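You operate a simulated robot arm through the tools that you are given. There is no shell and no other tool.

You are at the controls of a simulated two-armed robot. One attempt, no reset.

Task
Put green caps on both ends of the tube in the press cradle.
Fine: leave the tube in the cradle and set the press latch back to HELD.

The check looks at the end state, three seconds after you hand in, the way a careful person would. Anything else that was tipped, shoved, dropped, spilled or broken makes it a failure. Lids that push on must go on centred and level and be pressed home; caps that screw on are set level and turned clockwise until they are tight.

Robot
Two 7-joint arms with fingered hands on one trunk that stands fixed in place. Base frame: the origin is at the foot of the trunk, x ahead of it, y to its left, z up; the work surface is at about z = 0.82. Lengths are in m, angles in degrees, forces in N, time in s.
The left shoulder is at [0.042, 0.163, 1.061], the right one opposite. Payload 4 kg a hand.
Tool frame (each hand has its own): the origin (TCP) lies between the finger pads and is the grasp point; the fingertips stand 0.036 m ahead of it; z points along the fingers, y is the line along which they close. Largest opening 0.124 m; the body of the gripper starts 0.042 m behind the TCP. The gripper is a hand of 4 fingers: y runs from the thumb to the fingers, the wrist lies at [-0.015, -0.099, -0.189] in the tool frame, and closing takes about 1.5 s.
Orientation is that of the tool frame in the base frame, as [roll, pitch, yaw] about the fixed x, y, z axes, in that order (R = Rz(yaw) Ry(pitch) Rx(roll)). With the fingers straight down and the wrist toward the robot, the tool's x, y and z point along [0, 1, 0], [1, 0, 0] and [0, 0, -1] of the base frame.

Tools
- The arms move only by the tool send_rows. It takes "left_series", "right_series" or both (then of equal length, played together; a hand with none holds still); each is a list of rows, each a list of 2 entries, a list of its own where there are three numbers: the shift along the tool's x, y, z in m, then the turn, a rotation vector about the tool's x, y, z in degrees. In form: [[[dx, dy, dz], [wx, wy, wz]], ...]. A call has 1 to 20 rows; each row shifts and turns the commanded pose from where the row before left it, along the tool's axes as they then stand. "left_hand" and "right_hand" are, for a hand that has rows, the gripper command, from -1 (fully open) to 1 (shut), values between in proportion, set as the call begins (left out, the last holds). Rows are played at 5 a second. More than 0.05 m and 8.6 degrees between two rows, or a gripper value outside its range, and nothing of the call is played. A pose out of reach is approached as far as the arm can. The call stops where the force on the tool passes 90 N (or 10 N more than at its start, if that is more) or the arm is blocked; 0.2 s more then pass. The fingers move at their own pace (about 0.045 m/s each) and stop on an object; they squeeze with about 34 N. The grip force told is the motor's: it shows also when the fingers shut on nothing. Time passes only in rows, and 0.2 s behind the last, so rows that do not move let the fingers close. It gives the time, the measured TCP pose, the force on the tool (base axes), the opening and the grip force at its end, in the units of the frame above (readings bear some noise), with the torque about the TCP (base axes, N m) and any sound that the robot's microphone picked up.
- Cameras (640 x 400 px; columns grow to the right, rows downward): "scene" is now at [0.1433, 0.0436, 1.3107]; the picture's right is [0.47, -0.88, -0.07], its down [-0.36, -0.12, -0.92] and it looks along [0.80, 0.46, -0.37] (base axes); focal length 275 px, centre (320, 200). "left" rides on the left gripper at [-0.075, -0.086, -0.123] in its tool frame; the picture's right is [-0.70, -0.34, 0.63], its down [0.64, -0.68, 0.35] and it looks along [0.32, 0.65, 0.69] (tool axes); focal length 275 px, centre (320, 200). "right" rides on the right gripper at [0.075, -0.086, -0.123] in its tool frame; the picture's right is [-0.70, 0.34, -0.63], its down [-0.64, -0.68, 0.35] and it looks along [-0.32, 0.65, 0.69] (tool axes); focal length 275 px, centre (320, 200). There is no depth. A picture from a camera that has moved, and an enlarged one, comes with that camera's place and axes in the base frame and with its lens.
- capture(camera): a new picture of that camera. No time passes.
- lift_body(by): slides the trunk up (or, below 0, down) by that many m; the arms and the scene camera ride with it, the base frame stays. It gives what a move gives, with no picture.
- hand_shape(shape, hand): the hand has 4 fingers and takes this shape, open, in about a second: jaw (thumb against the fingers, like two jaws); tri (thumb and two fingers); tip (a fingertip pinch); poke (one finger out to press); point (the index stretched); flat (the hand flat); cup (the hand cupped); fist (a fist). The gripper value then closes the fingers along that shape, each until it touches; the sizes above hold for jaw. It gives what a move gives, with no picture.
- pan_tilt(pan, tilt): turns the head with the scene camera to pan (to the left, within 86 degrees either way) and tilt (down, from -29 to 69), counted from straight ahead of the robot. It gives what a move gives.
- inspect(camera, box): a new picture of the part [left, top, right, bottom] of that camera's present view, enlarged. No time passes.
- hand_in(): hands the job in; it is judged then, once.

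Places have to be worked out from the pictures, the camera data and where the tool is seen. Open the grippers and draw the arms clear of the work before you hand the job in, unless the task says otherwise.

The tools are called by a JSON object that holds its "name" and its "arguments". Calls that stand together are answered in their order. send_rows: Moves the arms, as the interface text tells. Its arguments: {"type":"object","properties":{"left_series":{"type":"array"},"left_hand":{"type":"number"},"right_series":{"type":"array"},"right_hand":{"type":"number"}},"required":[]} The other tools are called the same way: lift_body (by) slides the trunk up or down; hand_shape (shape, hand) gives the hand a shape; pan_tilt (pan, tilt) turns the head that bears the scene camera; capture (camera) takes a picture; inspect (camera, box) takes an enlarged picture of a part of a camera's view; hand_in () hands the job in.

At the start:

```text
time_s: 0.0
left_tcp_pos: [0.5242, 0.6424, 1.2567]
left_tcp_rot: [-180.0, 0.0, 90.0]
left_ft_force: [-0.1, 0.0, -0.1]
left_ft_torque: [0.0, 0.05, 0.01]
left_grip_width: 0.1234
left_finger_force: 0.0
left_shape: jaw
right_tcp_pos: [0.7053, 0.1101, 1.1773]
right_tcp_rot: [-179.9, 0.0, 90.0]
right_ft_force: [0.3, 0.1, 0.9]
right_ft_torque: [-0.01, 0.0, -0.01]
right_grip_width: 0.1234
right_finger_force: 0.0
right_shape: jaw
trunk travel left (down, up): [-0.225, 0.253]
head pan, tilt: [28.4, 14.2]
```

scene: 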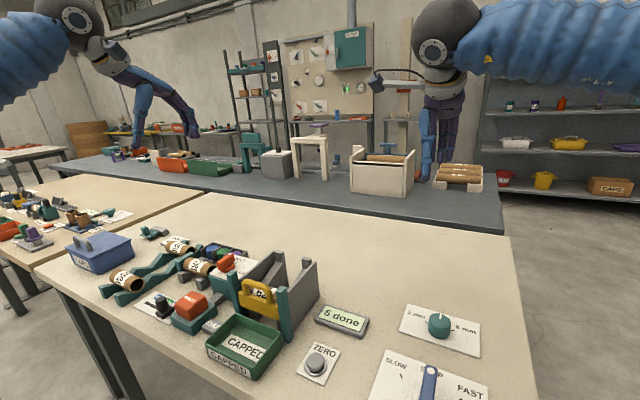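
right: 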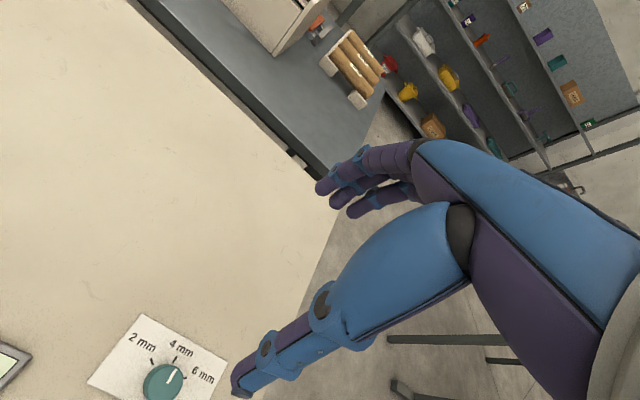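
left: 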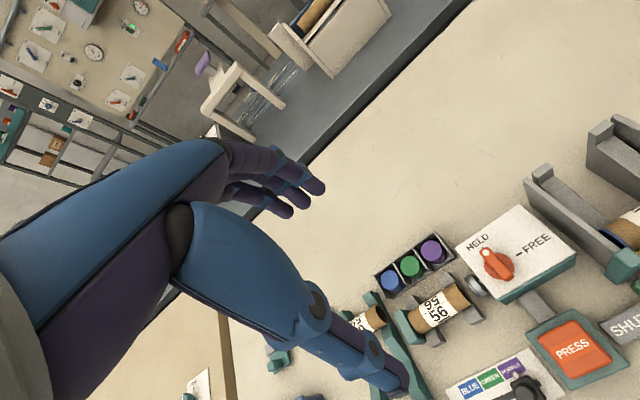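

I see a bench with a cap-press machine: tubes, cap selector, PRESS button, HELD/FREE latch. I'll take enlarged pictures to read the controls.

{"name": "inspect", "arguments": {"camera": "scene", "box": [60, 210, 380, 400]}}

{"name": "inspect", "arguments": {"camera": "left", "box": [320, 200, 640, 400]}}

{"name": "inspect", "arguments": {"camera": "scene", "box": [130, 230, 260, 340]}}

{"name": "inspect", "arguments": {"camera": "scene", "box": [280, 280, 500, 400]}}

```text
2.00 times, centred on (220, 305) of scene
camera zoom: at [0.1433, 0.0436, 1.3107], right [0.47, -0.88, -0.07], down [-0.36, -0.12, -0.92], along [0.8, 0.46, -0.37], focal length 550 px, centre (520, -10)
```

zoom: 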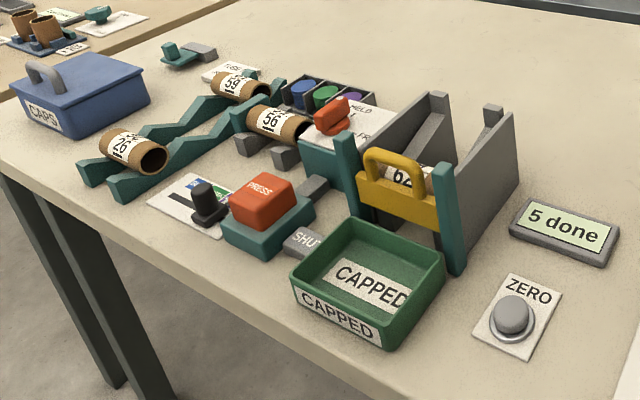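

```text
2.00 times, centred on (480, 300) of left
camera zoom: at [0.4392, 0.5666, 1.3781], right [-0.34, -0.7, -0.63], down [-0.68, 0.64, -0.35], along [0.65, 0.32, -0.69], focal length 551 px, centre (0, 0)
```

zoom: 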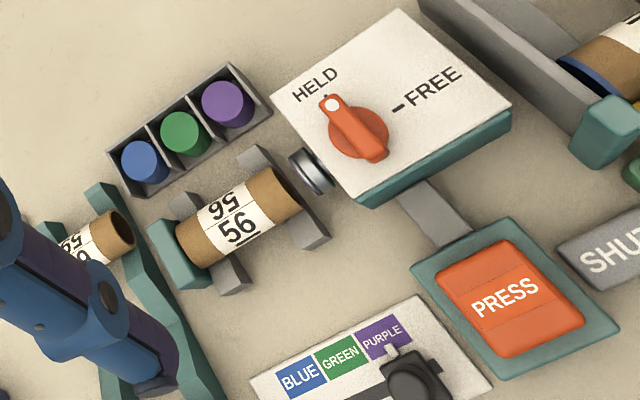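

```text
3.64 times, centred on (195, 285) of scene
camera zoom: at [0.1433, 0.0436, 1.3107], right [0.47, -0.88, -0.07], down [-0.36, -0.12, -0.92], along [0.8, 0.46, -0.37], focal length 1000 px, centre (774, -109)
```

zoom: 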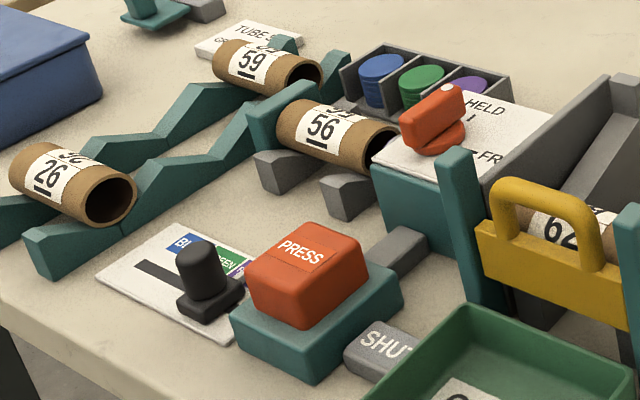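

```text
2.91 times, centred on (390, 340) of scene
camera zoom: at [0.1433, 0.0436, 1.3107], right [0.47, -0.88, -0.07], down [-0.36, -0.12, -0.92], along [0.8, 0.46, -0.37], focal length 800 px, centre (116, -207)
```

zoom: 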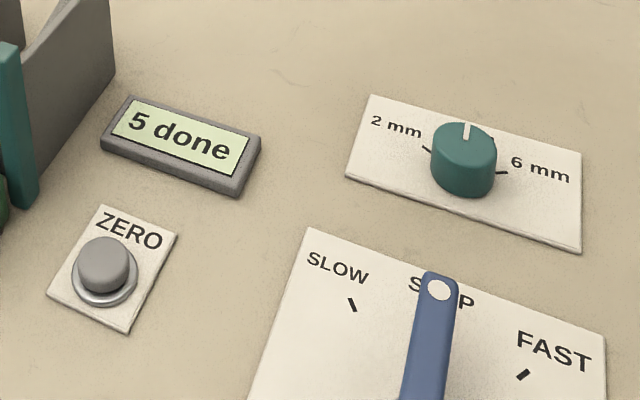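

The latch pointer stands at HELD now, and the cap slider looks to be near PURPLE. There is a card behind the rack; I'll turn the head toward the press to read more.

{"name": "pan_tilt", "arguments": {"pan": 42, "tilt": 35}}

{"name": "capture", "arguments": {"camera": "scene"}}

{"name": "inspect", "arguments": {"camera": "scene", "box": [200, 60, 520, 260]}}

{"name": "inspect", "arguments": {"camera": "left", "box": [420, 310, 560, 400]}}

```text
time_s: 0.8
left_tcp_pos: [0.5245, 0.6422, 1.2552]
left_tcp_rot: [180.0, 0.0, 90.0]
left_ft_force: [-0.3, 0.0, -0.2]
left_ft_torque: [0.01, -0.02, 0.0]
left_grip_width: 0.1236
left_finger_force: 0.0
left_shape: jaw
right_tcp_pos: [0.7051, 0.109, 1.1772]
right_tcp_rot: [-179.9, 0.0, 89.9]
right_ft_force: [-0.3, 0.9, 0.1]
right_ft_torque: [0.01, 0.01, -0.02]
right_grip_width: 0.1237
right_finger_force: 0.1
right_shape: jaw
trunk travel left (down, up): [-0.225, 0.253]
head pan, tilt: [42.0, 35.0]
```

```text
taken
camera scene: at [0.1218, 0.058, 1.2804], right [0.66, -0.74, -0.1], down [-0.55, -0.38, -0.74], along [0.51, 0.55, -0.66], focal length 275 px, centre (320, 200)
```

scene: 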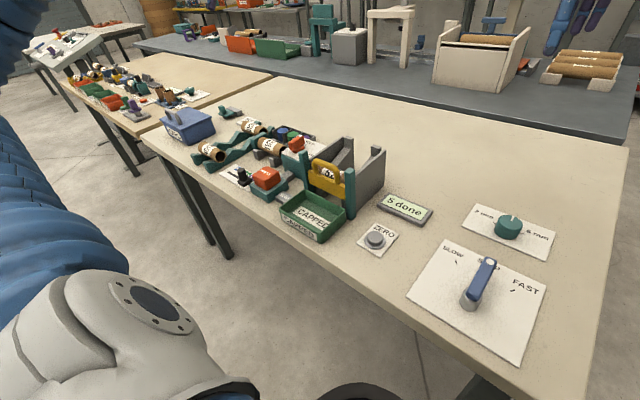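

```text
2.00 times, centred on (360, 160) of scene
camera zoom: at [0.1218, 0.058, 1.2804], right [0.66, -0.74, -0.1], down [-0.55, -0.38, -0.74], along [0.51, 0.55, -0.66], focal length 550 px, centre (240, 280)
```

zoom: 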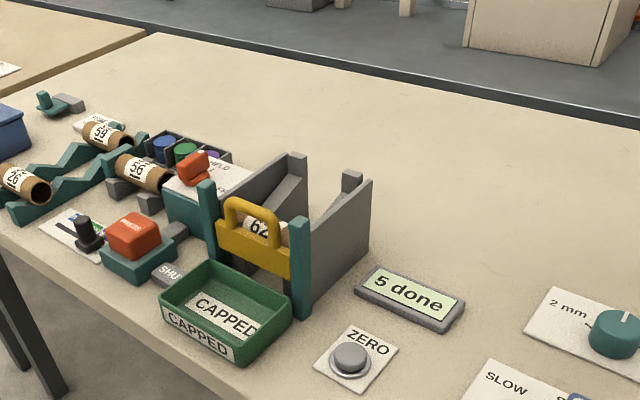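

```text
4.44 times, centred on (490, 355) of left
camera zoom: at [0.4392, 0.5666, 1.3781], right [-0.34, -0.7, -0.63], down [-0.68, 0.64, -0.35], along [0.65, 0.32, -0.69], focal length 1224 px, centre (-436, -489)
```

zoom: 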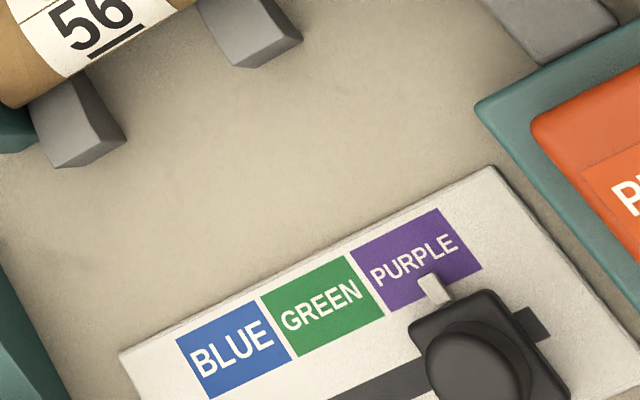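

The slider is at PURPLE, latch at HELD. I'll zoom the scene camera on the card and press parts for details.

{"name": "inspect", "arguments": {"camera": "scene", "box": [195, 95, 275, 145]}}

{"name": "inspect", "arguments": {"camera": "scene", "box": [220, 120, 320, 200]}}

{"name": "inspect", "arguments": {"camera": "scene", "box": [280, 130, 400, 240]}}

```text
8.00 times, centred on (235, 120) of scene
camera zoom: at [0.1218, 0.058, 1.2804], right [0.66, -0.74, -0.1], down [-0.55, -0.38, -0.74], along [0.51, 0.55, -0.66], focal length 2200 px, centre (1000, 840)
```

zoom: 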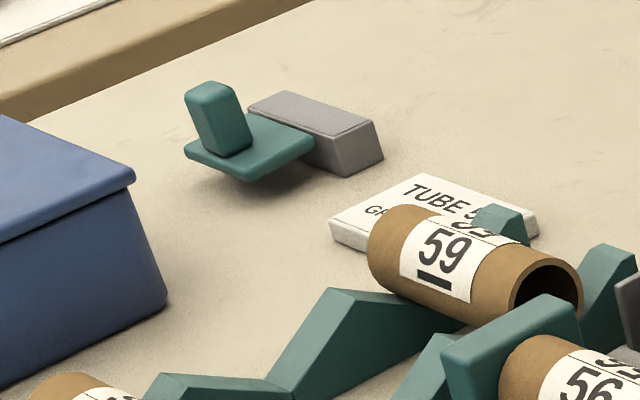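

```text
5.00 times, centred on (270, 160) of scene
camera zoom: at [0.1218, 0.058, 1.2804], right [0.66, -0.74, -0.1], down [-0.55, -0.38, -0.74], along [0.51, 0.55, -0.66], focal length 1375 px, centre (570, 400)
```

zoom: 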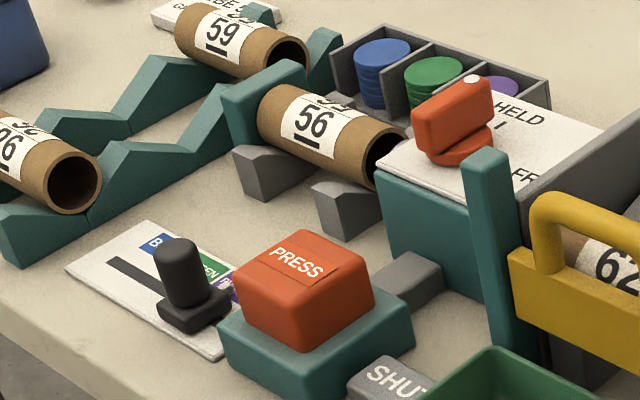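

```text
3.64 times, centred on (340, 185) of scene
camera zoom: at [0.1218, 0.058, 1.2804], right [0.66, -0.74, -0.1], down [-0.55, -0.38, -0.74], along [0.51, 0.55, -0.66], focal length 1000 px, centre (247, 254)
```

zoom: 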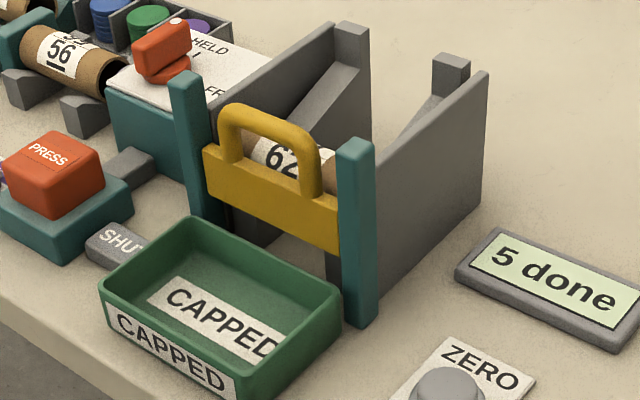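

The card reads "TUBE 5?/ GR…"; I'll move the left hand further left (+y), staying high, to read it with the wrist camera.

{"name": "send_rows", "arguments": {"left_series": [[[0.045, 0, 0], [0, 0, 0]], [[0.045, 0, 0], [0, 0, 0]], [[0.045, 0, 0], [0, 0, 0]], [[0.045, 0, 0], [0, 0, 0]], [[0.0, 0, 0], [0, 0, 0]]]}}

{"name": "capture", "arguments": {"camera": "left"}}

```text
time_s: 2.0
left_tcp_pos: [0.5245, 0.8212, 1.2551]
left_tcp_rot: [-180.0, 0.0, 90.0]
left_ft_force: [1.0, -0.8, 0.1]
left_ft_torque: [-0.02, -0.01, 0.03]
left_grip_width: 0.1239
left_finger_force: 0.0
left_shape: jaw
right_tcp_pos: [0.7049, 0.1091, 1.177]
right_tcp_rot: [-179.8, 0.0, 90.1]
right_ft_force: [0.1, 0.5, 0.1]
right_ft_torque: [0.02, 0.02, 0.01]
right_grip_width: 0.1236
right_finger_force: 0.0
right_shape: jaw
trunk travel left (down, up): [-0.225, 0.253]
head pan, tilt: [42.0, 35.0]
```

```text
taken
camera left: at [0.4392, 0.746, 1.3783], right [-0.34, -0.7, -0.63], down [-0.68, 0.64, -0.35], along [0.65, 0.32, -0.69], focal length 275 px, centre (320, 200)
```

left: 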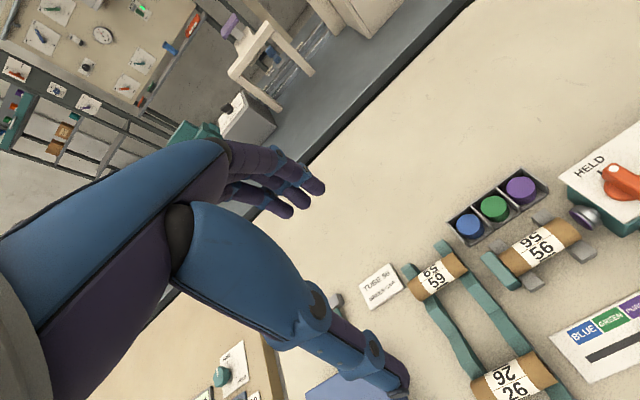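

{"name": "inspect", "arguments": {"camera": "left", "box": [340, 240, 440, 310]}}

{"name": "inspect", "arguments": {"camera": "left", "box": [440, 150, 640, 310]}}

```text
5.71 times, centred on (390, 275) of left
camera zoom: at [0.4392, 0.746, 1.3783], right [-0.34, -0.7, -0.63], down [-0.68, 0.64, -0.35], along [0.65, 0.32, -0.69], focal length 1573 px, centre (-80, -229)
```

zoom: 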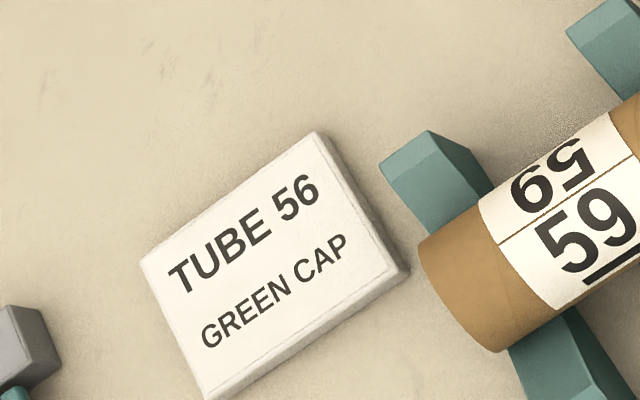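

```text
2.50 times, centred on (540, 230) of left
camera zoom: at [0.4392, 0.746, 1.3783], right [-0.34, -0.7, -0.63], down [-0.68, 0.64, -0.35], along [0.65, 0.32, -0.69], focal length 688 px, centre (-230, 125)
```

zoom: 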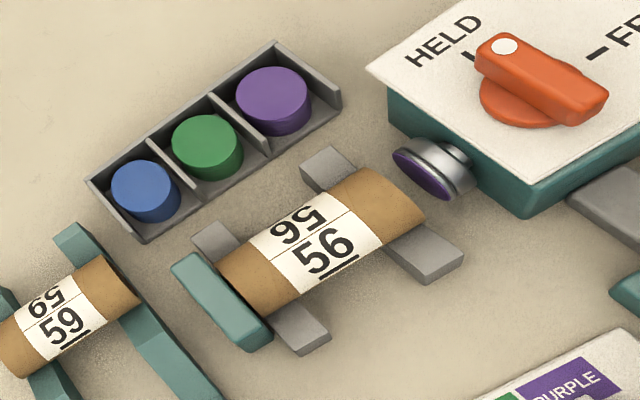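

The card confirms: tube 56, green cap; the plunger presently carries a purple cap (slider at PURPLE). I'll bring the left hand back over the press, high up, and test how far the hand can yaw, since I'll likely need to turn the tube end for end.

{"name": "send_rows", "arguments": {"left_series": [[[-0.045, 0, 0], [0, 0, 0]], [[-0.045, 0, 0], [0, 0, 0]], [[-0.045, 0.02, 0], [0, 0, 0]], [[0, 0, 0], [0, 0, -8.5]], [[0, 0, 0], [0, 0, -8.5]], [[0, 0, 0], [0, 0, -8.5]], [[0, 0, 0], [0, 0, -8.5]], [[0, 0, 0], [0, 0, -8.5]], [[0, 0, 0], [0, 0, -8.5]], [[0, 0, 0], [0, 0, -8.5]], [[0, 0, 0], [0, 0, -8.5]], [[0, 0, 0], [0, 0, -8.5]], [[0, 0, 0], [0, 0, -8.5]], [[0, 0, 0], [0, 0, -5]], [[0, 0, 0], [0, 0, 0]]]}}

{"name": "capture", "arguments": {"camera": "left"}}

{"name": "capture", "arguments": {"camera": "scene"}}

```text
time_s: 5.2
left_tcp_pos: [0.5442, 0.6862, 1.2546]
left_tcp_rot: [-179.9, 0.0, -179.9]
left_ft_force: [-0.2, 0.0, -0.1]
left_ft_torque: [0.01, 0.0, 0.03]
left_grip_width: 0.1236
left_finger_force: 0.1
left_shape: jaw
right_tcp_pos: [0.7051, 0.1113, 1.1774]
right_tcp_rot: [179.9, 0.0, 90.0]
right_ft_force: [-0.5, -0.4, 0.9]
right_ft_torque: [-0.01, -0.01, 0.04]
right_grip_width: 0.1236
right_finger_force: 0.1
right_shape: jaw
trunk travel left (down, up): [-0.225, 0.253]
head pan, tilt: [42.0, 35.0]
```

```text
taken
camera left: at [0.6201, 0.6009, 1.378], right [0.7, -0.34, -0.63], down [-0.64, -0.68, -0.35], along [-0.32, 0.65, -0.69], focal length 275 px, centre (320, 200)
```

left: 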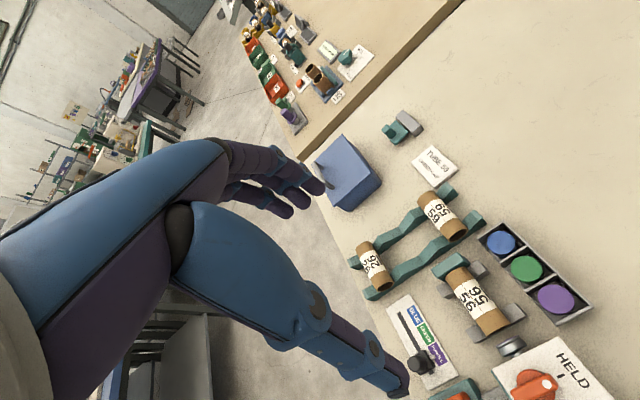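

```text
taken
camera scene: at [0.1216, 0.0581, 1.2804], right [0.66, -0.74, -0.1], down [-0.55, -0.38, -0.74], along [0.51, 0.55, -0.66], focal length 275 px, centre (320, 200)
```

scene: 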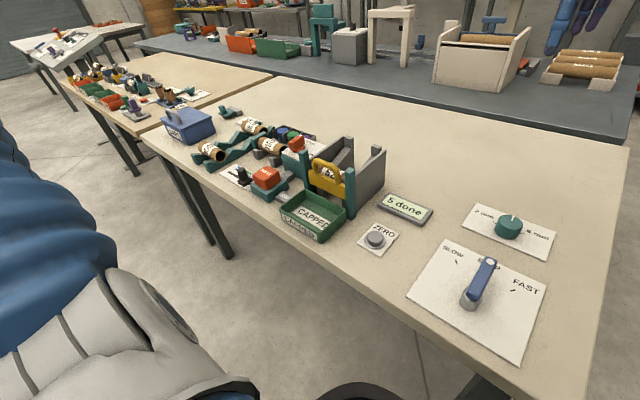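

Yaw 180 is reachable. I'll test further the same way, toward 270.

{"name": "send_rows", "arguments": {"left_series": [[[0, 0, 0], [0, 0, -8.5]], [[0, 0, 0], [0, 0, -8.5]], [[0, 0, 0], [0, 0, -8.5]], [[0, 0, 0], [0, 0, -8.5]], [[0, 0, 0], [0, 0, -8.5]], [[0, 0, 0], [0, 0, -8.5]], [[0, 0, 0], [0, 0, -8.5]], [[0, 0, 0], [0, 0, -8.5]], [[0, 0, 0], [0, 0, -8.5]], [[0, 0, 0], [0, 0, -8.5]], [[0, 0, 0], [0, 0, -5]], [[0, 0, 0], [0, 0, 0]]]}}

{"name": "capture", "arguments": {"camera": "left"}}

```text
time_s: 7.8
left_tcp_pos: [0.5363, 0.6906, 1.2281]
left_tcp_rot: [-179.7, 0.1, -90.0]
left_ft_force: [-0.7, -0.1, 0.4]
left_ft_torque: [0.04, -0.01, 0.01]
left_grip_width: 0.1236
left_finger_force: 0.0
left_shape: jaw
left hand out of reach, approached as far as the arm can: row 9, 10, 11
right_tcp_pos: [0.7051, 0.1095, 1.1779]
right_tcp_rot: [-179.9, 0.0, 90.1]
right_ft_force: [-0.6, -0.2, 0.2]
right_ft_torque: [-0.01, 0.02, -0.01]
right_grip_width: 0.1235
right_finger_force: 0.0
right_shape: jaw
trunk travel left (down, up): [-0.225, 0.253]
head pan, tilt: [42.0, 35.0]
```

```text
taken
camera left: at [0.6222, 0.7653, 1.3507], right [0.34, 0.7, -0.63], down [0.68, -0.64, -0.34], along [-0.65, -0.32, -0.7], focal length 275 px, centre (320, 200)
```

left: 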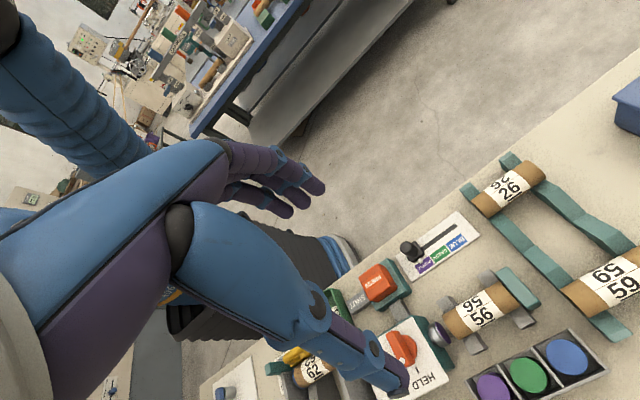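

Excellent: the hand can go the full 180° (yaw 90 → 270). From this view I'll enlarge the press to refine positions.

{"name": "inspect", "arguments": {"camera": "left", "box": [360, 210, 560, 335]}}

{"name": "inspect", "arguments": {"camera": "left", "box": [360, 300, 480, 400]}}

```text
3.20 times, centred on (460, 272) of left
camera zoom: at [0.6222, 0.7653, 1.3507], right [0.34, 0.7, -0.63], down [0.68, -0.64, -0.34], along [-0.65, -0.32, -0.7], focal length 881 px, centre (-128, -32)
```

zoom: 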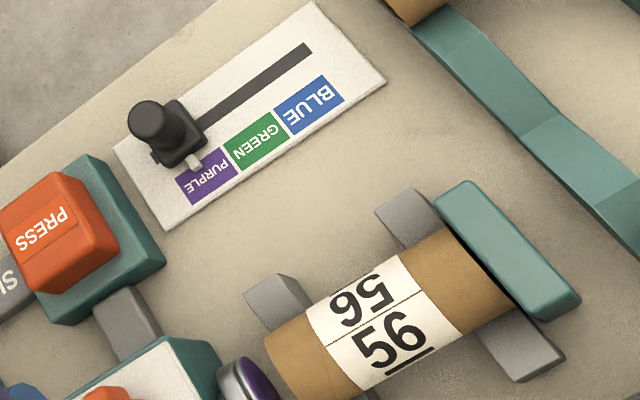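

```text
4.00 times, centred on (420, 350) of left
camera zoom: at [0.6222, 0.7653, 1.3507], right [0.34, 0.7, -0.63], down [0.68, -0.64, -0.34], along [-0.65, -0.32, -0.7], focal length 1101 px, centre (-80, -400)
```

zoom: 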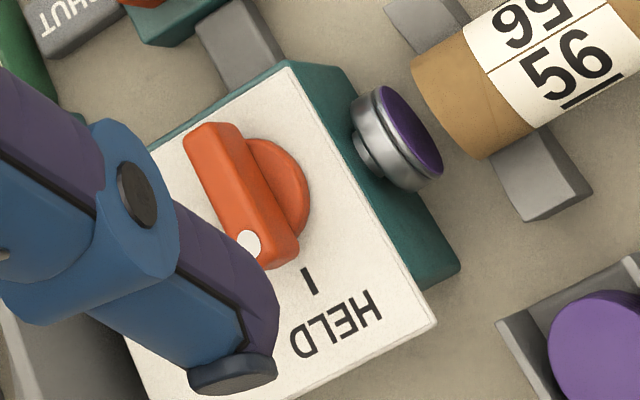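

The slider knob is judged at about (0.409, 0.658), top z≈0.865, running along y with GREEN at y≈0.694. I turn the hand back to yaw 90.

{"name": "send_rows", "arguments": {"left_series": [[[0, 0, 0], [0, 0, 8.5]], [[0, 0, 0], [0, 0, 8.5]], [[0, 0, 0], [0, 0, 8.5]], [[0, 0, 0], [0, 0, 8.5]], [[0, 0, 0], [0, 0, 8.5]], [[0, 0, 0], [0, 0, 8.5]], [[0, 0, 0], [0, 0, 8.5]], [[0, 0, 0], [0, 0, 8.5]], [[0, 0, 0], [0, 0, 8.5]], [[0, 0, 0], [0, 0, 8.5]], [[0, 0, 0], [0, 0, 8.5]], [[0, 0, 0], [0, 0, 8.5]], [[0, 0, 0], [0, 0, 8.5]], [[0, 0, 0], [0, 0, 8.5]], [[0, 0, 0], [0, 0, 8.5]], [[0, 0, 0], [0, 0, 8.5]], [[0, 0, 0], [0, 0, 8.5]], [[0, 0, 0], [0, 0, 8.5]], [[0, 0, 0], [0, 0, 8.5]], [[0, 0, 0], [0, 0, 8.5]]]}}

{"name": "send_rows", "arguments": {"left_series": [[[0, 0, 0], [0, 0, 8.5]], [[0, 0, 0], [0, 0, 1.5]], [[-0.01, -0.045, 0], [0, 0, 0]], [[-0.01, -0.045, 0], [0, 0, 0]], [[-0.01, -0.045, 0], [0, 0, 0]], [[0, 0, 0.045], [0, 0, 0]], [[0, 0, 0.045], [0, 0, 0]], [[0, 0, 0.045], [0, 0, 0]], [[0, 0, 0.045], [0, 0, 0]], [[0, 0, 0.045], [0, 0, 0]], [[0, 0, 0], [0, 0, 0]]]}}

{"name": "capture", "arguments": {"camera": "left"}}

{"name": "capture", "arguments": {"camera": "scene"}}

```text
time_s: 12.0
left_tcp_pos: [0.5373, 0.6906, 1.2264]
left_tcp_rot: [-179.9, 0.1, 99.9]
left_ft_force: [-0.2, 0.6, -0.2]
left_ft_torque: [-0.01, 0.0, 0.02]
left_grip_width: 0.1238
left_finger_force: 0.1
left_shape: jaw
right_tcp_pos: [0.7052, 0.1104, 1.1777]
right_tcp_rot: [-179.9, 0.1, 89.9]
right_ft_force: [-0.5, -0.2, -0.1]
right_ft_torque: [0.01, 0.03, 0.0]
right_grip_width: 0.1236
right_finger_force: 0.0
right_shape: jaw
trunk travel left (down, up): [-0.225, 0.253]
head pan, tilt: [42.0, 35.0]
```

```text
time_s: 14.4
left_tcp_pos: [0.3997, 0.659, 1.0051]
left_tcp_rot: [180.0, 0.1, 90.1]
left_ft_force: [0.4, -0.6, 0.3]
left_ft_torque: [0.02, -0.01, -0.02]
left_grip_width: 0.1242
left_finger_force: 0.1
left_shape: jaw
right_tcp_pos: [0.7038, 0.1103, 1.1771]
right_tcp_rot: [-179.9, 0.1, 90.0]
right_ft_force: [-0.3, -1.1, 0.6]
right_ft_torque: [0.02, 0.0, 0.01]
right_grip_width: 0.1237
right_finger_force: 0.1
right_shape: jaw
trunk travel left (down, up): [-0.225, 0.253]
head pan, tilt: [42.0, 35.0]
```

```text
taken
camera left: at [0.3145, 0.5844, 1.1281], right [-0.34, -0.7, -0.63], down [-0.68, 0.64, -0.35], along [0.65, 0.32, -0.69], focal length 275 px, centre (320, 200)
```

left: 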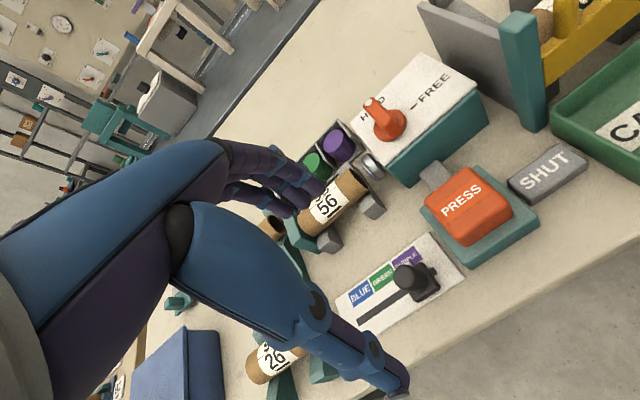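

```text
taken
camera scene: at [0.1216, 0.0578, 1.2804], right [0.66, -0.74, -0.1], down [-0.55, -0.38, -0.74], along [0.51, 0.55, -0.66], focal length 275 px, centre (320, 200)
```

scene: 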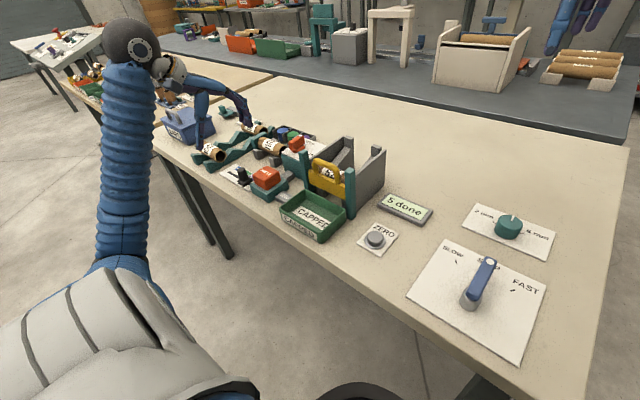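

The knob sits at about (0.410, 0.6575), just ahead of the TCP. I centre on it, narrow the fingers and descend partway.

{"name": "send_rows", "arguments": {"left_series": [[[-0.001, 0.009, 0], [0, 0, 0]], [[0, 0, 0.025], [0, 0, 0]], [[0, 0, 0.025], [0, 0, 0]], [[0, 0, 0.025], [0, 0, 0]], [[0, 0, 0], [0, 0, 0]], [[0, 0, 0], [0, 0, 0]]], "left_hand": -0.1}}

{"name": "capture", "arguments": {"camera": "left"}}

{"name": "inspect", "arguments": {"camera": "scene", "box": [150, 60, 330, 220]}}

```text
time_s: 15.8
left_tcp_pos: [0.4104, 0.6566, 0.9301]
left_tcp_rot: [-180.0, 0.0, 90.0]
left_ft_force: [0.1, 0.5, -1.7]
left_ft_torque: [-0.02, 0.01, 0.0]
left_grip_width: 0.0685
left_finger_force: 0.1
left_shape: jaw
right_tcp_pos: [0.7048, 0.1109, 1.1782]
right_tcp_rot: [180.0, 0.1, 90.0]
right_ft_force: [-0.1, -0.5, 0.1]
right_ft_torque: [-0.02, 0.01, -0.01]
right_grip_width: 0.1239
right_finger_force: 0.1
right_shape: jaw
trunk travel left (down, up): [-0.225, 0.253]
head pan, tilt: [42.0, 35.0]
```

```text
taken
camera left: at [0.3252, 0.5825, 1.0532], right [-0.34, -0.7, -0.63], down [-0.68, 0.64, -0.35], along [0.65, 0.32, -0.69], focal length 275 px, centre (320, 200)
```

left: 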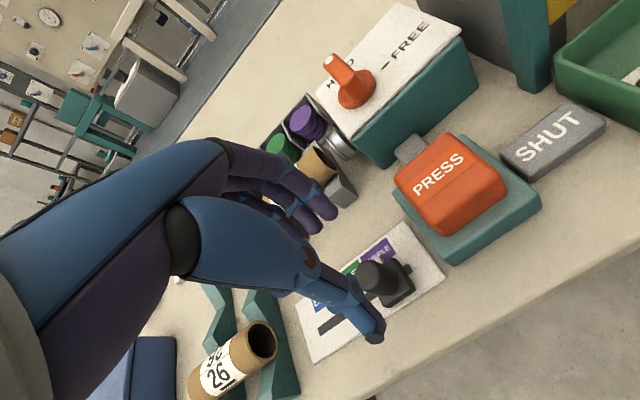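

```text
2.50 times, centred on (240, 140) of scene
camera zoom: at [0.1217, 0.0581, 1.2804], right [0.66, -0.74, -0.1], down [-0.55, -0.38, -0.74], along [0.51, 0.55, -0.66], focal length 687 px, centre (520, 350)
```

zoom: 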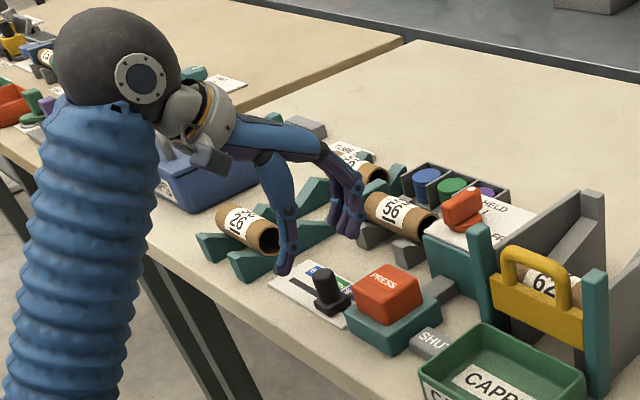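

The open fingers straddle the knob. I descend to TCP z≈0.880 and close on it.

{"name": "send_rows", "arguments": {"left_series": [[[0, 0, 0.025], [0, 0, 0]], [[0, 0, 0.025], [0, 0, 0]], [[0, 0, 0], [0, 0, 0]]]}}

{"name": "capture", "arguments": {"camera": "left"}}

{"name": "inspect", "arguments": {"camera": "scene", "box": [180, 110, 300, 210]}}

```text
time_s: 16.6
left_tcp_pos: [0.4122, 0.6581, 0.8773]
left_tcp_rot: [-180.0, -0.1, 90.0]
left_ft_force: [-0.1, 0.4, 0.1]
left_ft_torque: [-0.02, 0.01, -0.01]
left_grip_width: 0.0687
left_finger_force: 0.0
left_shape: jaw
right_tcp_pos: [0.7058, 0.1102, 1.1774]
right_tcp_rot: [-179.9, 0.0, 90.0]
right_ft_force: [-0.2, 0.0, -0.4]
right_ft_torque: [-0.03, -0.02, 0.03]
right_grip_width: 0.1236
right_finger_force: 0.1
right_shape: jaw
trunk travel left (down, up): [-0.225, 0.253]
head pan, tilt: [42.0, 35.0]
```

```text
taken
camera left: at [0.3266, 0.583, 1.0021], right [-0.34, -0.7, -0.63], down [-0.68, 0.64, -0.35], along [0.65, 0.32, -0.69], focal length 275 px, centre (320, 200)
```

left: 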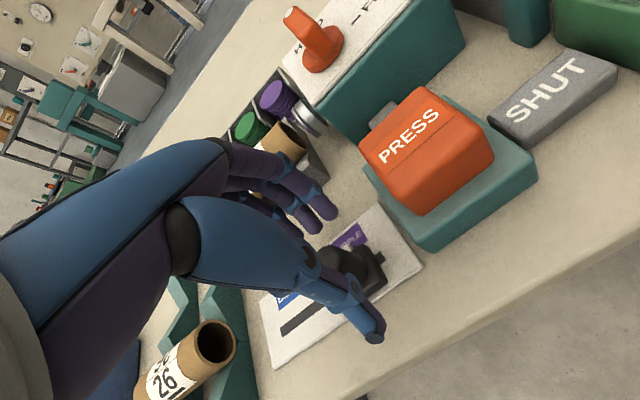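

```text
4.00 times, centred on (240, 160) of scene
camera zoom: at [0.1218, 0.058, 1.2804], right [0.66, -0.74, -0.1], down [-0.55, -0.38, -0.74], along [0.51, 0.55, -0.66], focal length 1100 px, centre (640, 360)
```

zoom: 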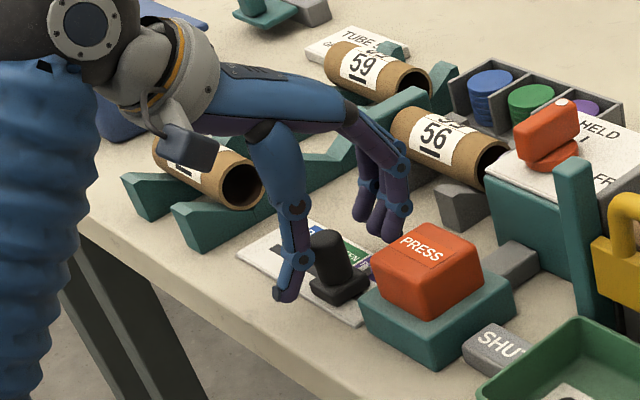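

The knob lies on the line between thumb and fingers. I close the hand with still rows.

{"name": "send_rows", "arguments": {"left_series": [[[0, 0, 0], [0, 0, 0]], [[0, 0, 0], [0, 0, 0]], [[0, 0, 0], [0, 0, 0]], [[0, 0, 0], [0, 0, 0]], [[0, 0, 0], [0, 0, 0]], [[0, 0, 0], [0, 0, 0]], [[0, 0, 0], [0, 0, 0]]], "left_hand": 1}}

{"name": "inspect", "arguments": {"camera": "scene", "box": [180, 110, 300, 210]}}

{"name": "inspect", "arguments": {"camera": "left", "box": [200, 60, 440, 380]}}

```text
time_s: 18.2
left_tcp_pos: [0.4104, 0.6575, 0.8798]
left_tcp_rot: [180.0, 0.0, 90.0]
left_ft_force: [-12.5, -0.7, 1.5]
left_ft_torque: [0.08, -0.49, -0.05]
left_grip_width: 0.0304
left_finger_force: 34.2
left_shape: jaw
right_tcp_pos: [0.7036, 0.1093, 1.178]
right_tcp_rot: [-180.0, -0.1, 90.0]
right_ft_force: [-0.5, 0.5, 0.0]
right_ft_torque: [0.0, -0.01, 0.0]
right_grip_width: 0.1237
right_finger_force: 0.0
right_shape: jaw
trunk travel left (down, up): [-0.225, 0.253]
head pan, tilt: [42.0, 35.0]
```

```text
4.00 times, centred on (240, 160) of scene
camera zoom: at [0.1207, 0.0579, 1.2805], right [0.66, -0.74, -0.1], down [-0.55, -0.38, -0.74], along [0.51, 0.55, -0.66], focal length 1100 px, centre (640, 360)
```

zoom: 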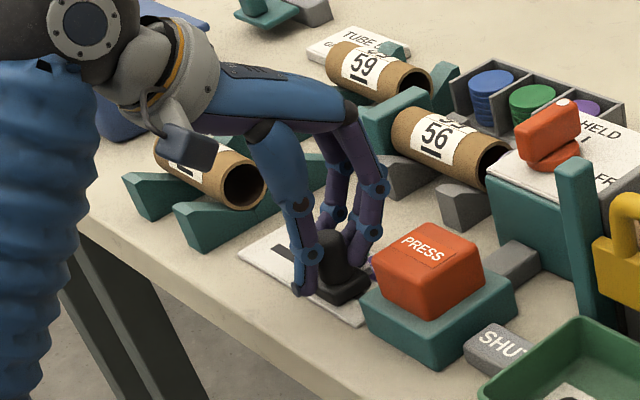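

```text
1.25 times, centred on (320, 220) of left
camera zoom: at [0.3255, 0.5832, 1.0027], right [-0.34, -0.7, -0.63], down [-0.68, 0.64, -0.35], along [0.65, 0.32, -0.69], focal length 344 px, centre (320, 175)
```

zoom: 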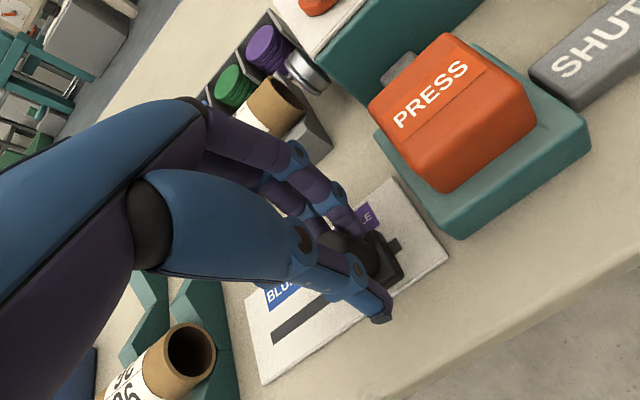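

Gripped at 30 mm width. I slide the knob +y by 35 mm toward GREEN.

{"name": "send_rows", "arguments": {"left_series": [[[0.007, 0, 0], [0, 0, 0]], [[0.007, 0, 0], [0, 0, 0]], [[0.007, 0, 0], [0, 0, 0]], [[0.007, 0, 0], [0, 0, 0]], [[0.007, 0, 0], [0, 0, 0]], [[0.0, 0, 0], [0, 0, 0]]]}}

{"name": "inspect", "arguments": {"camera": "scene", "box": [180, 110, 300, 210]}}

{"name": "inspect", "arguments": {"camera": "left", "box": [240, 60, 480, 380]}}

```text
time_s: 19.6
left_tcp_pos: [0.4112, 0.6935, 0.8802]
left_tcp_rot: [179.9, 0.0, 90.0]
left_ft_force: [-6.2, 0.6, 12.6]
left_ft_torque: [0.1, -0.65, -0.08]
left_grip_width: 0.0302
left_finger_force: 33.9
left_shape: jaw
right_tcp_pos: [0.7043, 0.1087, 1.1777]
right_tcp_rot: [180.0, -0.1, 90.0]
right_ft_force: [-0.2, 0.1, -0.8]
right_ft_torque: [-0.01, 0.0, -0.02]
right_grip_width: 0.1237
right_finger_force: 0.0
right_shape: jaw
trunk travel left (down, up): [-0.225, 0.253]
head pan, tilt: [42.0, 35.0]
```

```text
4.00 times, centred on (240, 160) of scene
camera zoom: at [0.1209, 0.0574, 1.2806], right [0.66, -0.74, -0.1], down [-0.55, -0.38, -0.74], along [0.51, 0.55, -0.66], focal length 1100 px, centre (640, 360)
```

zoom: 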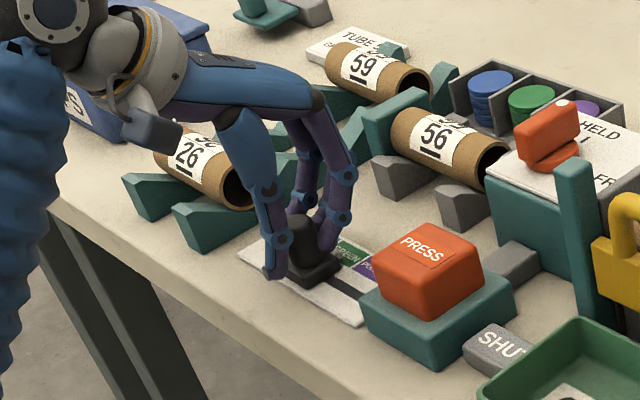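

```text
1.25 times, centred on (360, 220) of left
camera zoom: at [0.3249, 0.6179, 1.002], right [-0.34, -0.7, -0.63], down [-0.68, 0.64, -0.35], along [0.65, 0.32, -0.69], focal length 344 px, centre (270, 175)
```

zoom: 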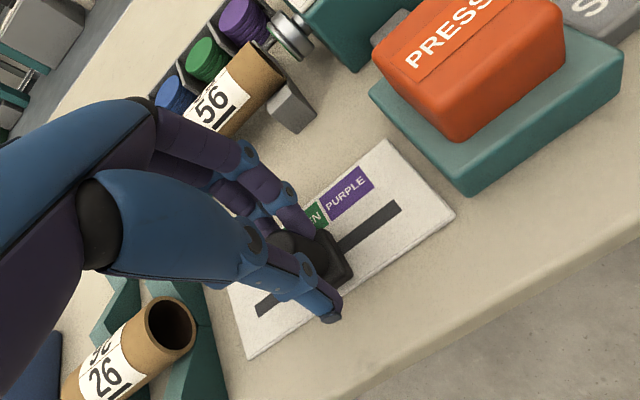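

The slider moved with the hand. I open and rise straight up to check where the pin points and what cap the plunger carries.

{"name": "send_rows", "arguments": {"left_series": [[[0, 0, 0], [0, 0, 0]], [[0, 0, 0], [0, 0, 0]], [[0, 0, 0], [0, 0, 0]], [[0, 0, -0.03], [0, 0, 0]], [[0, 0, -0.04], [0, 0, 0]], [[0, 0, -0.04], [0, 0, 0]], [[0, 0, -0.04], [0, 0, 0]], [[0, 0, -0.04], [0, 0, 0]], [[0, 0, -0.04], [0, 0, 0]], [[0, 0, 0], [0, 0, 0]]], "left_hand": -0.1}}

{"name": "capture", "arguments": {"camera": "left"}}

{"name": "inspect", "arguments": {"camera": "scene", "box": [220, 120, 320, 200]}}

```text
time_s: 21.8
left_tcp_pos: [0.4067, 0.6926, 1.1063]
left_tcp_rot: [180.0, 0.1, 90.0]
left_ft_force: [-0.5, -0.1, 0.1]
left_ft_torque: [0.01, 0.0, -0.01]
left_grip_width: 0.068
left_finger_force: 0.0
left_shape: jaw
right_tcp_pos: [0.7038, 0.1107, 1.1761]
right_tcp_rot: [-180.0, -0.1, 90.0]
right_ft_force: [0.1, 0.1, 0.1]
right_ft_torque: [0.02, 0.01, -0.01]
right_grip_width: 0.1238
right_finger_force: 0.2
right_shape: jaw
trunk travel left (down, up): [-0.225, 0.253]
head pan, tilt: [42.0, 35.0]
```

```text
taken
camera left: at [0.3214, 0.6179, 1.2294], right [-0.34, -0.7, -0.63], down [-0.68, 0.64, -0.35], along [0.65, 0.32, -0.69], focal length 275 px, centre (320, 200)
```

left: 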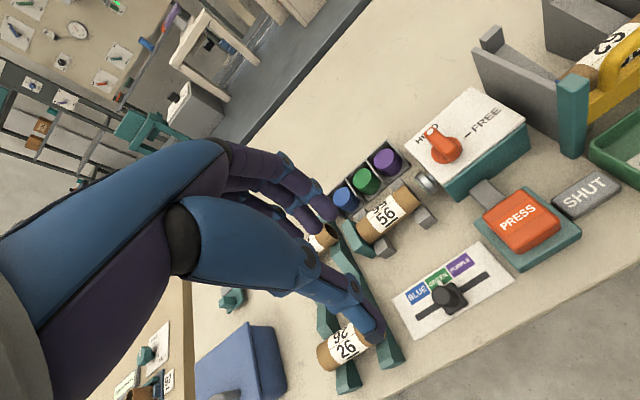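

```text
5.00 times, centred on (270, 160) of scene
camera zoom: at [0.1219, 0.0584, 1.2802], right [0.66, -0.74, -0.1], down [-0.55, -0.38, -0.74], along [0.51, 0.55, -0.66], focal length 1375 px, centre (570, 400)
```

zoom: 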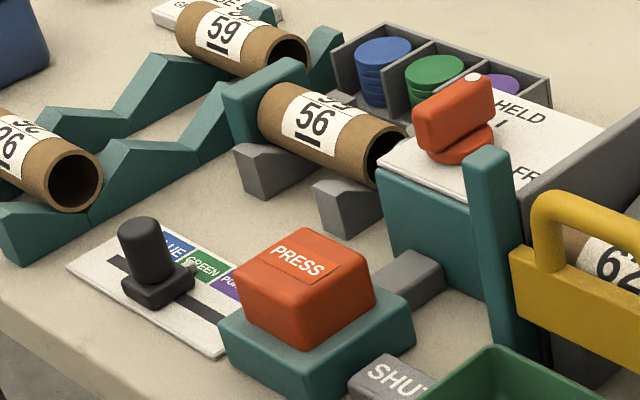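

{"name": "inspect", "arguments": {"camera": "left", "box": [390, 240, 490, 320]}}

{"name": "inspect", "arguments": {"camera": "left", "box": [340, 130, 500, 260]}}

```text
5.00 times, centred on (440, 280) of left
camera zoom: at [0.3214, 0.6179, 1.2294], right [-0.34, -0.7, -0.63], down [-0.68, 0.64, -0.35], along [0.65, 0.32, -0.69], focal length 1376 px, centre (-280, -200)
```

zoom: 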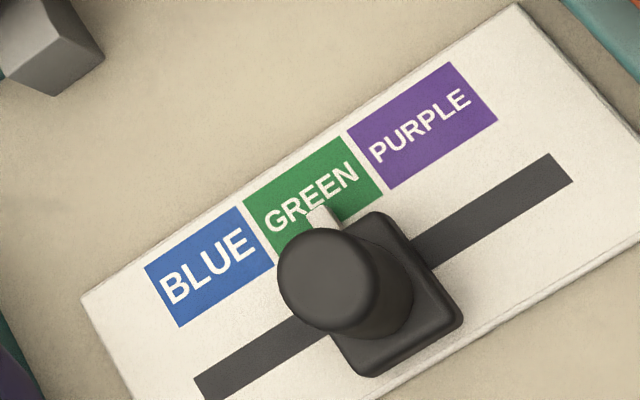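

```text
3.08 times, centred on (420, 195) of left
camera zoom: at [0.3214, 0.6179, 1.2294], right [-0.34, -0.7, -0.63], down [-0.68, 0.64, -0.35], along [0.65, 0.32, -0.69], focal length 847 px, centre (12, 215)
```

zoom: 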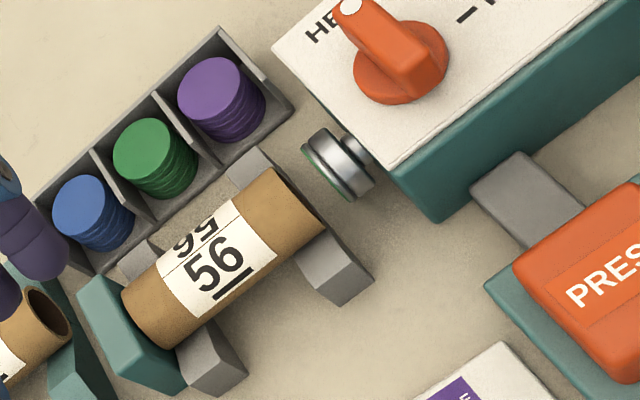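

Pin points at GREEN and the plunger now shows a green rim. Next I close the fingers and move above PRESS, judged at (0.428, 0.578), top z≈0.878.

{"name": "send_rows", "arguments": {"left_series": [[[-0.038, 0.007, 0], [0, 0, 0]], [[-0.038, 0.007, 0], [0, 0, 0]], [[-0.038, 0.006, 0], [0, 0, 0]], [[0, 0, 0.04], [0, 0, 0]], [[0, 0, 0.04], [0, 0, 0]], [[0, 0, 0.04], [0, 0, 0]], [[0, 0, 0.03], [0, 0, 0]], [[0, 0, 0], [0, 0, 0]], [[0, 0, 0], [0, 0, 0]]], "left_hand": 1}}

{"name": "capture", "arguments": {"camera": "left"}}

{"name": "inspect", "arguments": {"camera": "scene", "box": [200, 110, 320, 210]}}

```text
time_s: 23.8
left_tcp_pos: [0.4296, 0.5784, 0.9559]
left_tcp_rot: [-179.9, 0.0, 90.1]
left_ft_force: [0.1, -0.7, -0.2]
left_ft_torque: [0.0, -0.02, 0.0]
left_grip_width: 0.0
left_finger_force: 34.4
left_shape: jaw
right_tcp_pos: [0.7047, 0.1105, 1.1766]
right_tcp_rot: [180.0, 0.0, 90.0]
right_ft_force: [0.5, -0.3, 0.4]
right_ft_torque: [0.0, 0.0, 0.03]
right_grip_width: 0.1235
right_finger_force: 0.1
right_shape: jaw
trunk travel left (down, up): [-0.225, 0.253]
head pan, tilt: [42.0, 35.0]
```

```text
taken
camera left: at [0.3439, 0.5025, 1.0793], right [-0.34, -0.7, -0.63], down [-0.68, 0.64, -0.35], along [0.65, 0.32, -0.69], focal length 275 px, centre (320, 200)
```

left: 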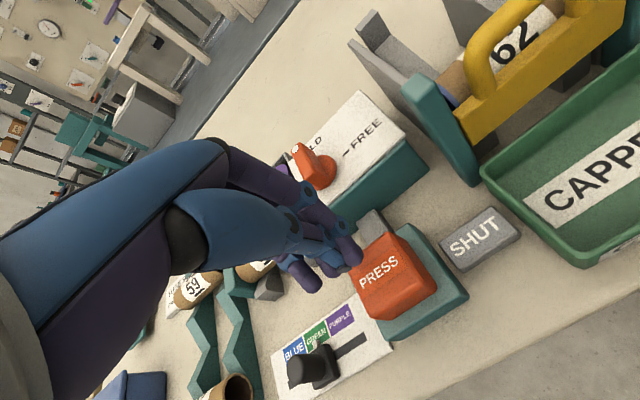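

```text
4.00 times, centred on (260, 160) of scene
camera zoom: at [0.1217, 0.058, 1.2804], right [0.66, -0.74, -0.1], down [-0.55, -0.38, -0.74], along [0.51, 0.55, -0.66], focal length 1100 px, centre (560, 360)
```

zoom: 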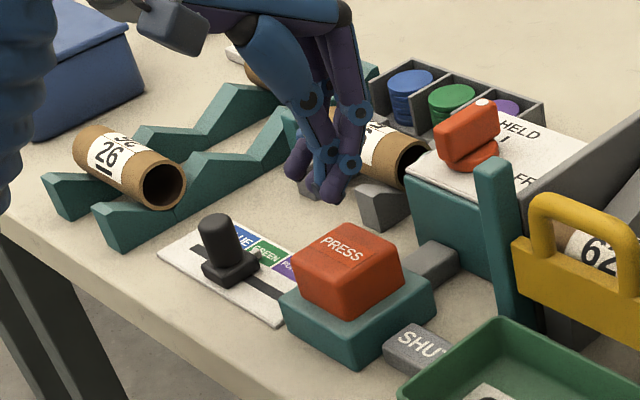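

Fingertips hang above the button. I shift slightly −y and press down in small steps, watching the force.

{"name": "send_rows", "arguments": {"left_series": [[[-0.006, 0, 0.01], [0, 0, 0]], [[0, 0, 0.01], [0, 0, 0]], [[0, 0, 0.01], [0, 0, 0]], [[0, 0, 0.006], [0, 0, 0]], [[0, 0, 0.004], [0, 0, 0]], [[0, 0, 0.003], [0, 0, 0]], [[0, 0, 0], [0, 0, 0]]]}}

{"name": "inspect", "arguments": {"camera": "scene", "box": [200, 110, 320, 210]}}

```text
time_s: 25.4
left_tcp_pos: [0.4311, 0.5722, 0.9167]
left_tcp_rot: [179.9, -0.1, 90.1]
left_ft_force: [7.3, -1.0, 20.7]
left_ft_torque: [-0.02, -0.26, 0.0]
left_grip_width: 0.0001
left_finger_force: 33.9
left_shape: jaw
right_tcp_pos: [0.7042, 0.1092, 1.177]
right_tcp_rot: [180.0, 0.0, 90.0]
right_ft_force: [-0.2, 0.5, -0.2]
right_ft_torque: [-0.03, 0.02, 0.03]
right_grip_width: 0.1234
right_finger_force: 0.1
right_shape: jaw
trunk travel left (down, up): [-0.225, 0.253]
head pan, tilt: [42.0, 35.0]
```

```text
4.00 times, centred on (260, 160) of scene
camera zoom: at [0.1214, 0.0567, 1.2807], right [0.66, -0.74, -0.1], down [-0.55, -0.38, -0.74], along [0.51, 0.55, -0.66], focal length 1100 px, centre (560, 360)
```

zoom: 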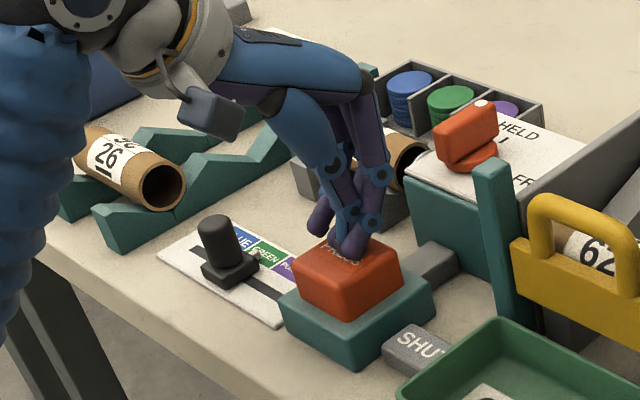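

Contact at z≈0.917 with 20 N. I push further in small steps for the stroke.

{"name": "send_rows", "arguments": {"left_series": [[[0, 0, 0.003], [0, 0, 0]], [[0, 0, 0.003], [0, 0, 0]], [[0, 0, 0.003], [0, 0, 0]], [[0, 0, 0.003], [0, 0, 0]], [[0, 0, 0], [0, 0, 0]]]}}

{"name": "inspect", "arguments": {"camera": "scene", "box": [200, 110, 320, 210]}}

```text
time_s: 26.3
left_tcp_pos: [0.4298, 0.5717, 0.9133]
left_tcp_rot: [178.8, -0.4, 90.2]
left_ft_force: [2.4, -12.7, 50.9]
left_ft_torque: [-0.41, -0.03, 0.1]
left_grip_width: 0.0
left_finger_force: 33.8
left_shape: jaw
right_tcp_pos: [0.7024, 0.1071, 1.1786]
right_tcp_rot: [180.0, -0.1, 89.9]
right_ft_force: [0.1, 0.7, 0.0]
right_ft_torque: [-0.01, 0.0, 0.02]
right_grip_width: 0.1235
right_finger_force: 0.0
right_shape: jaw
trunk travel left (down, up): [-0.225, 0.253]
head pan, tilt: [42.0, 35.0]
stopped in row 4 (left hand): the force on the tool passed its limit at 96 N (the readings are from after the stop); the commanded pose is now the measured one
```

```text
4.00 times, centred on (260, 160) of scene
camera zoom: at [0.1201, 0.0552, 1.2804], right [0.66, -0.74, -0.1], down [-0.55, -0.38, -0.75], along [0.51, 0.55, -0.66], focal length 1100 px, centre (560, 360)
```

zoom: 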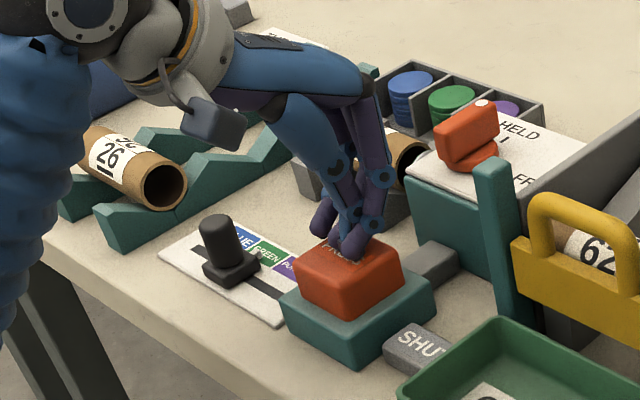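

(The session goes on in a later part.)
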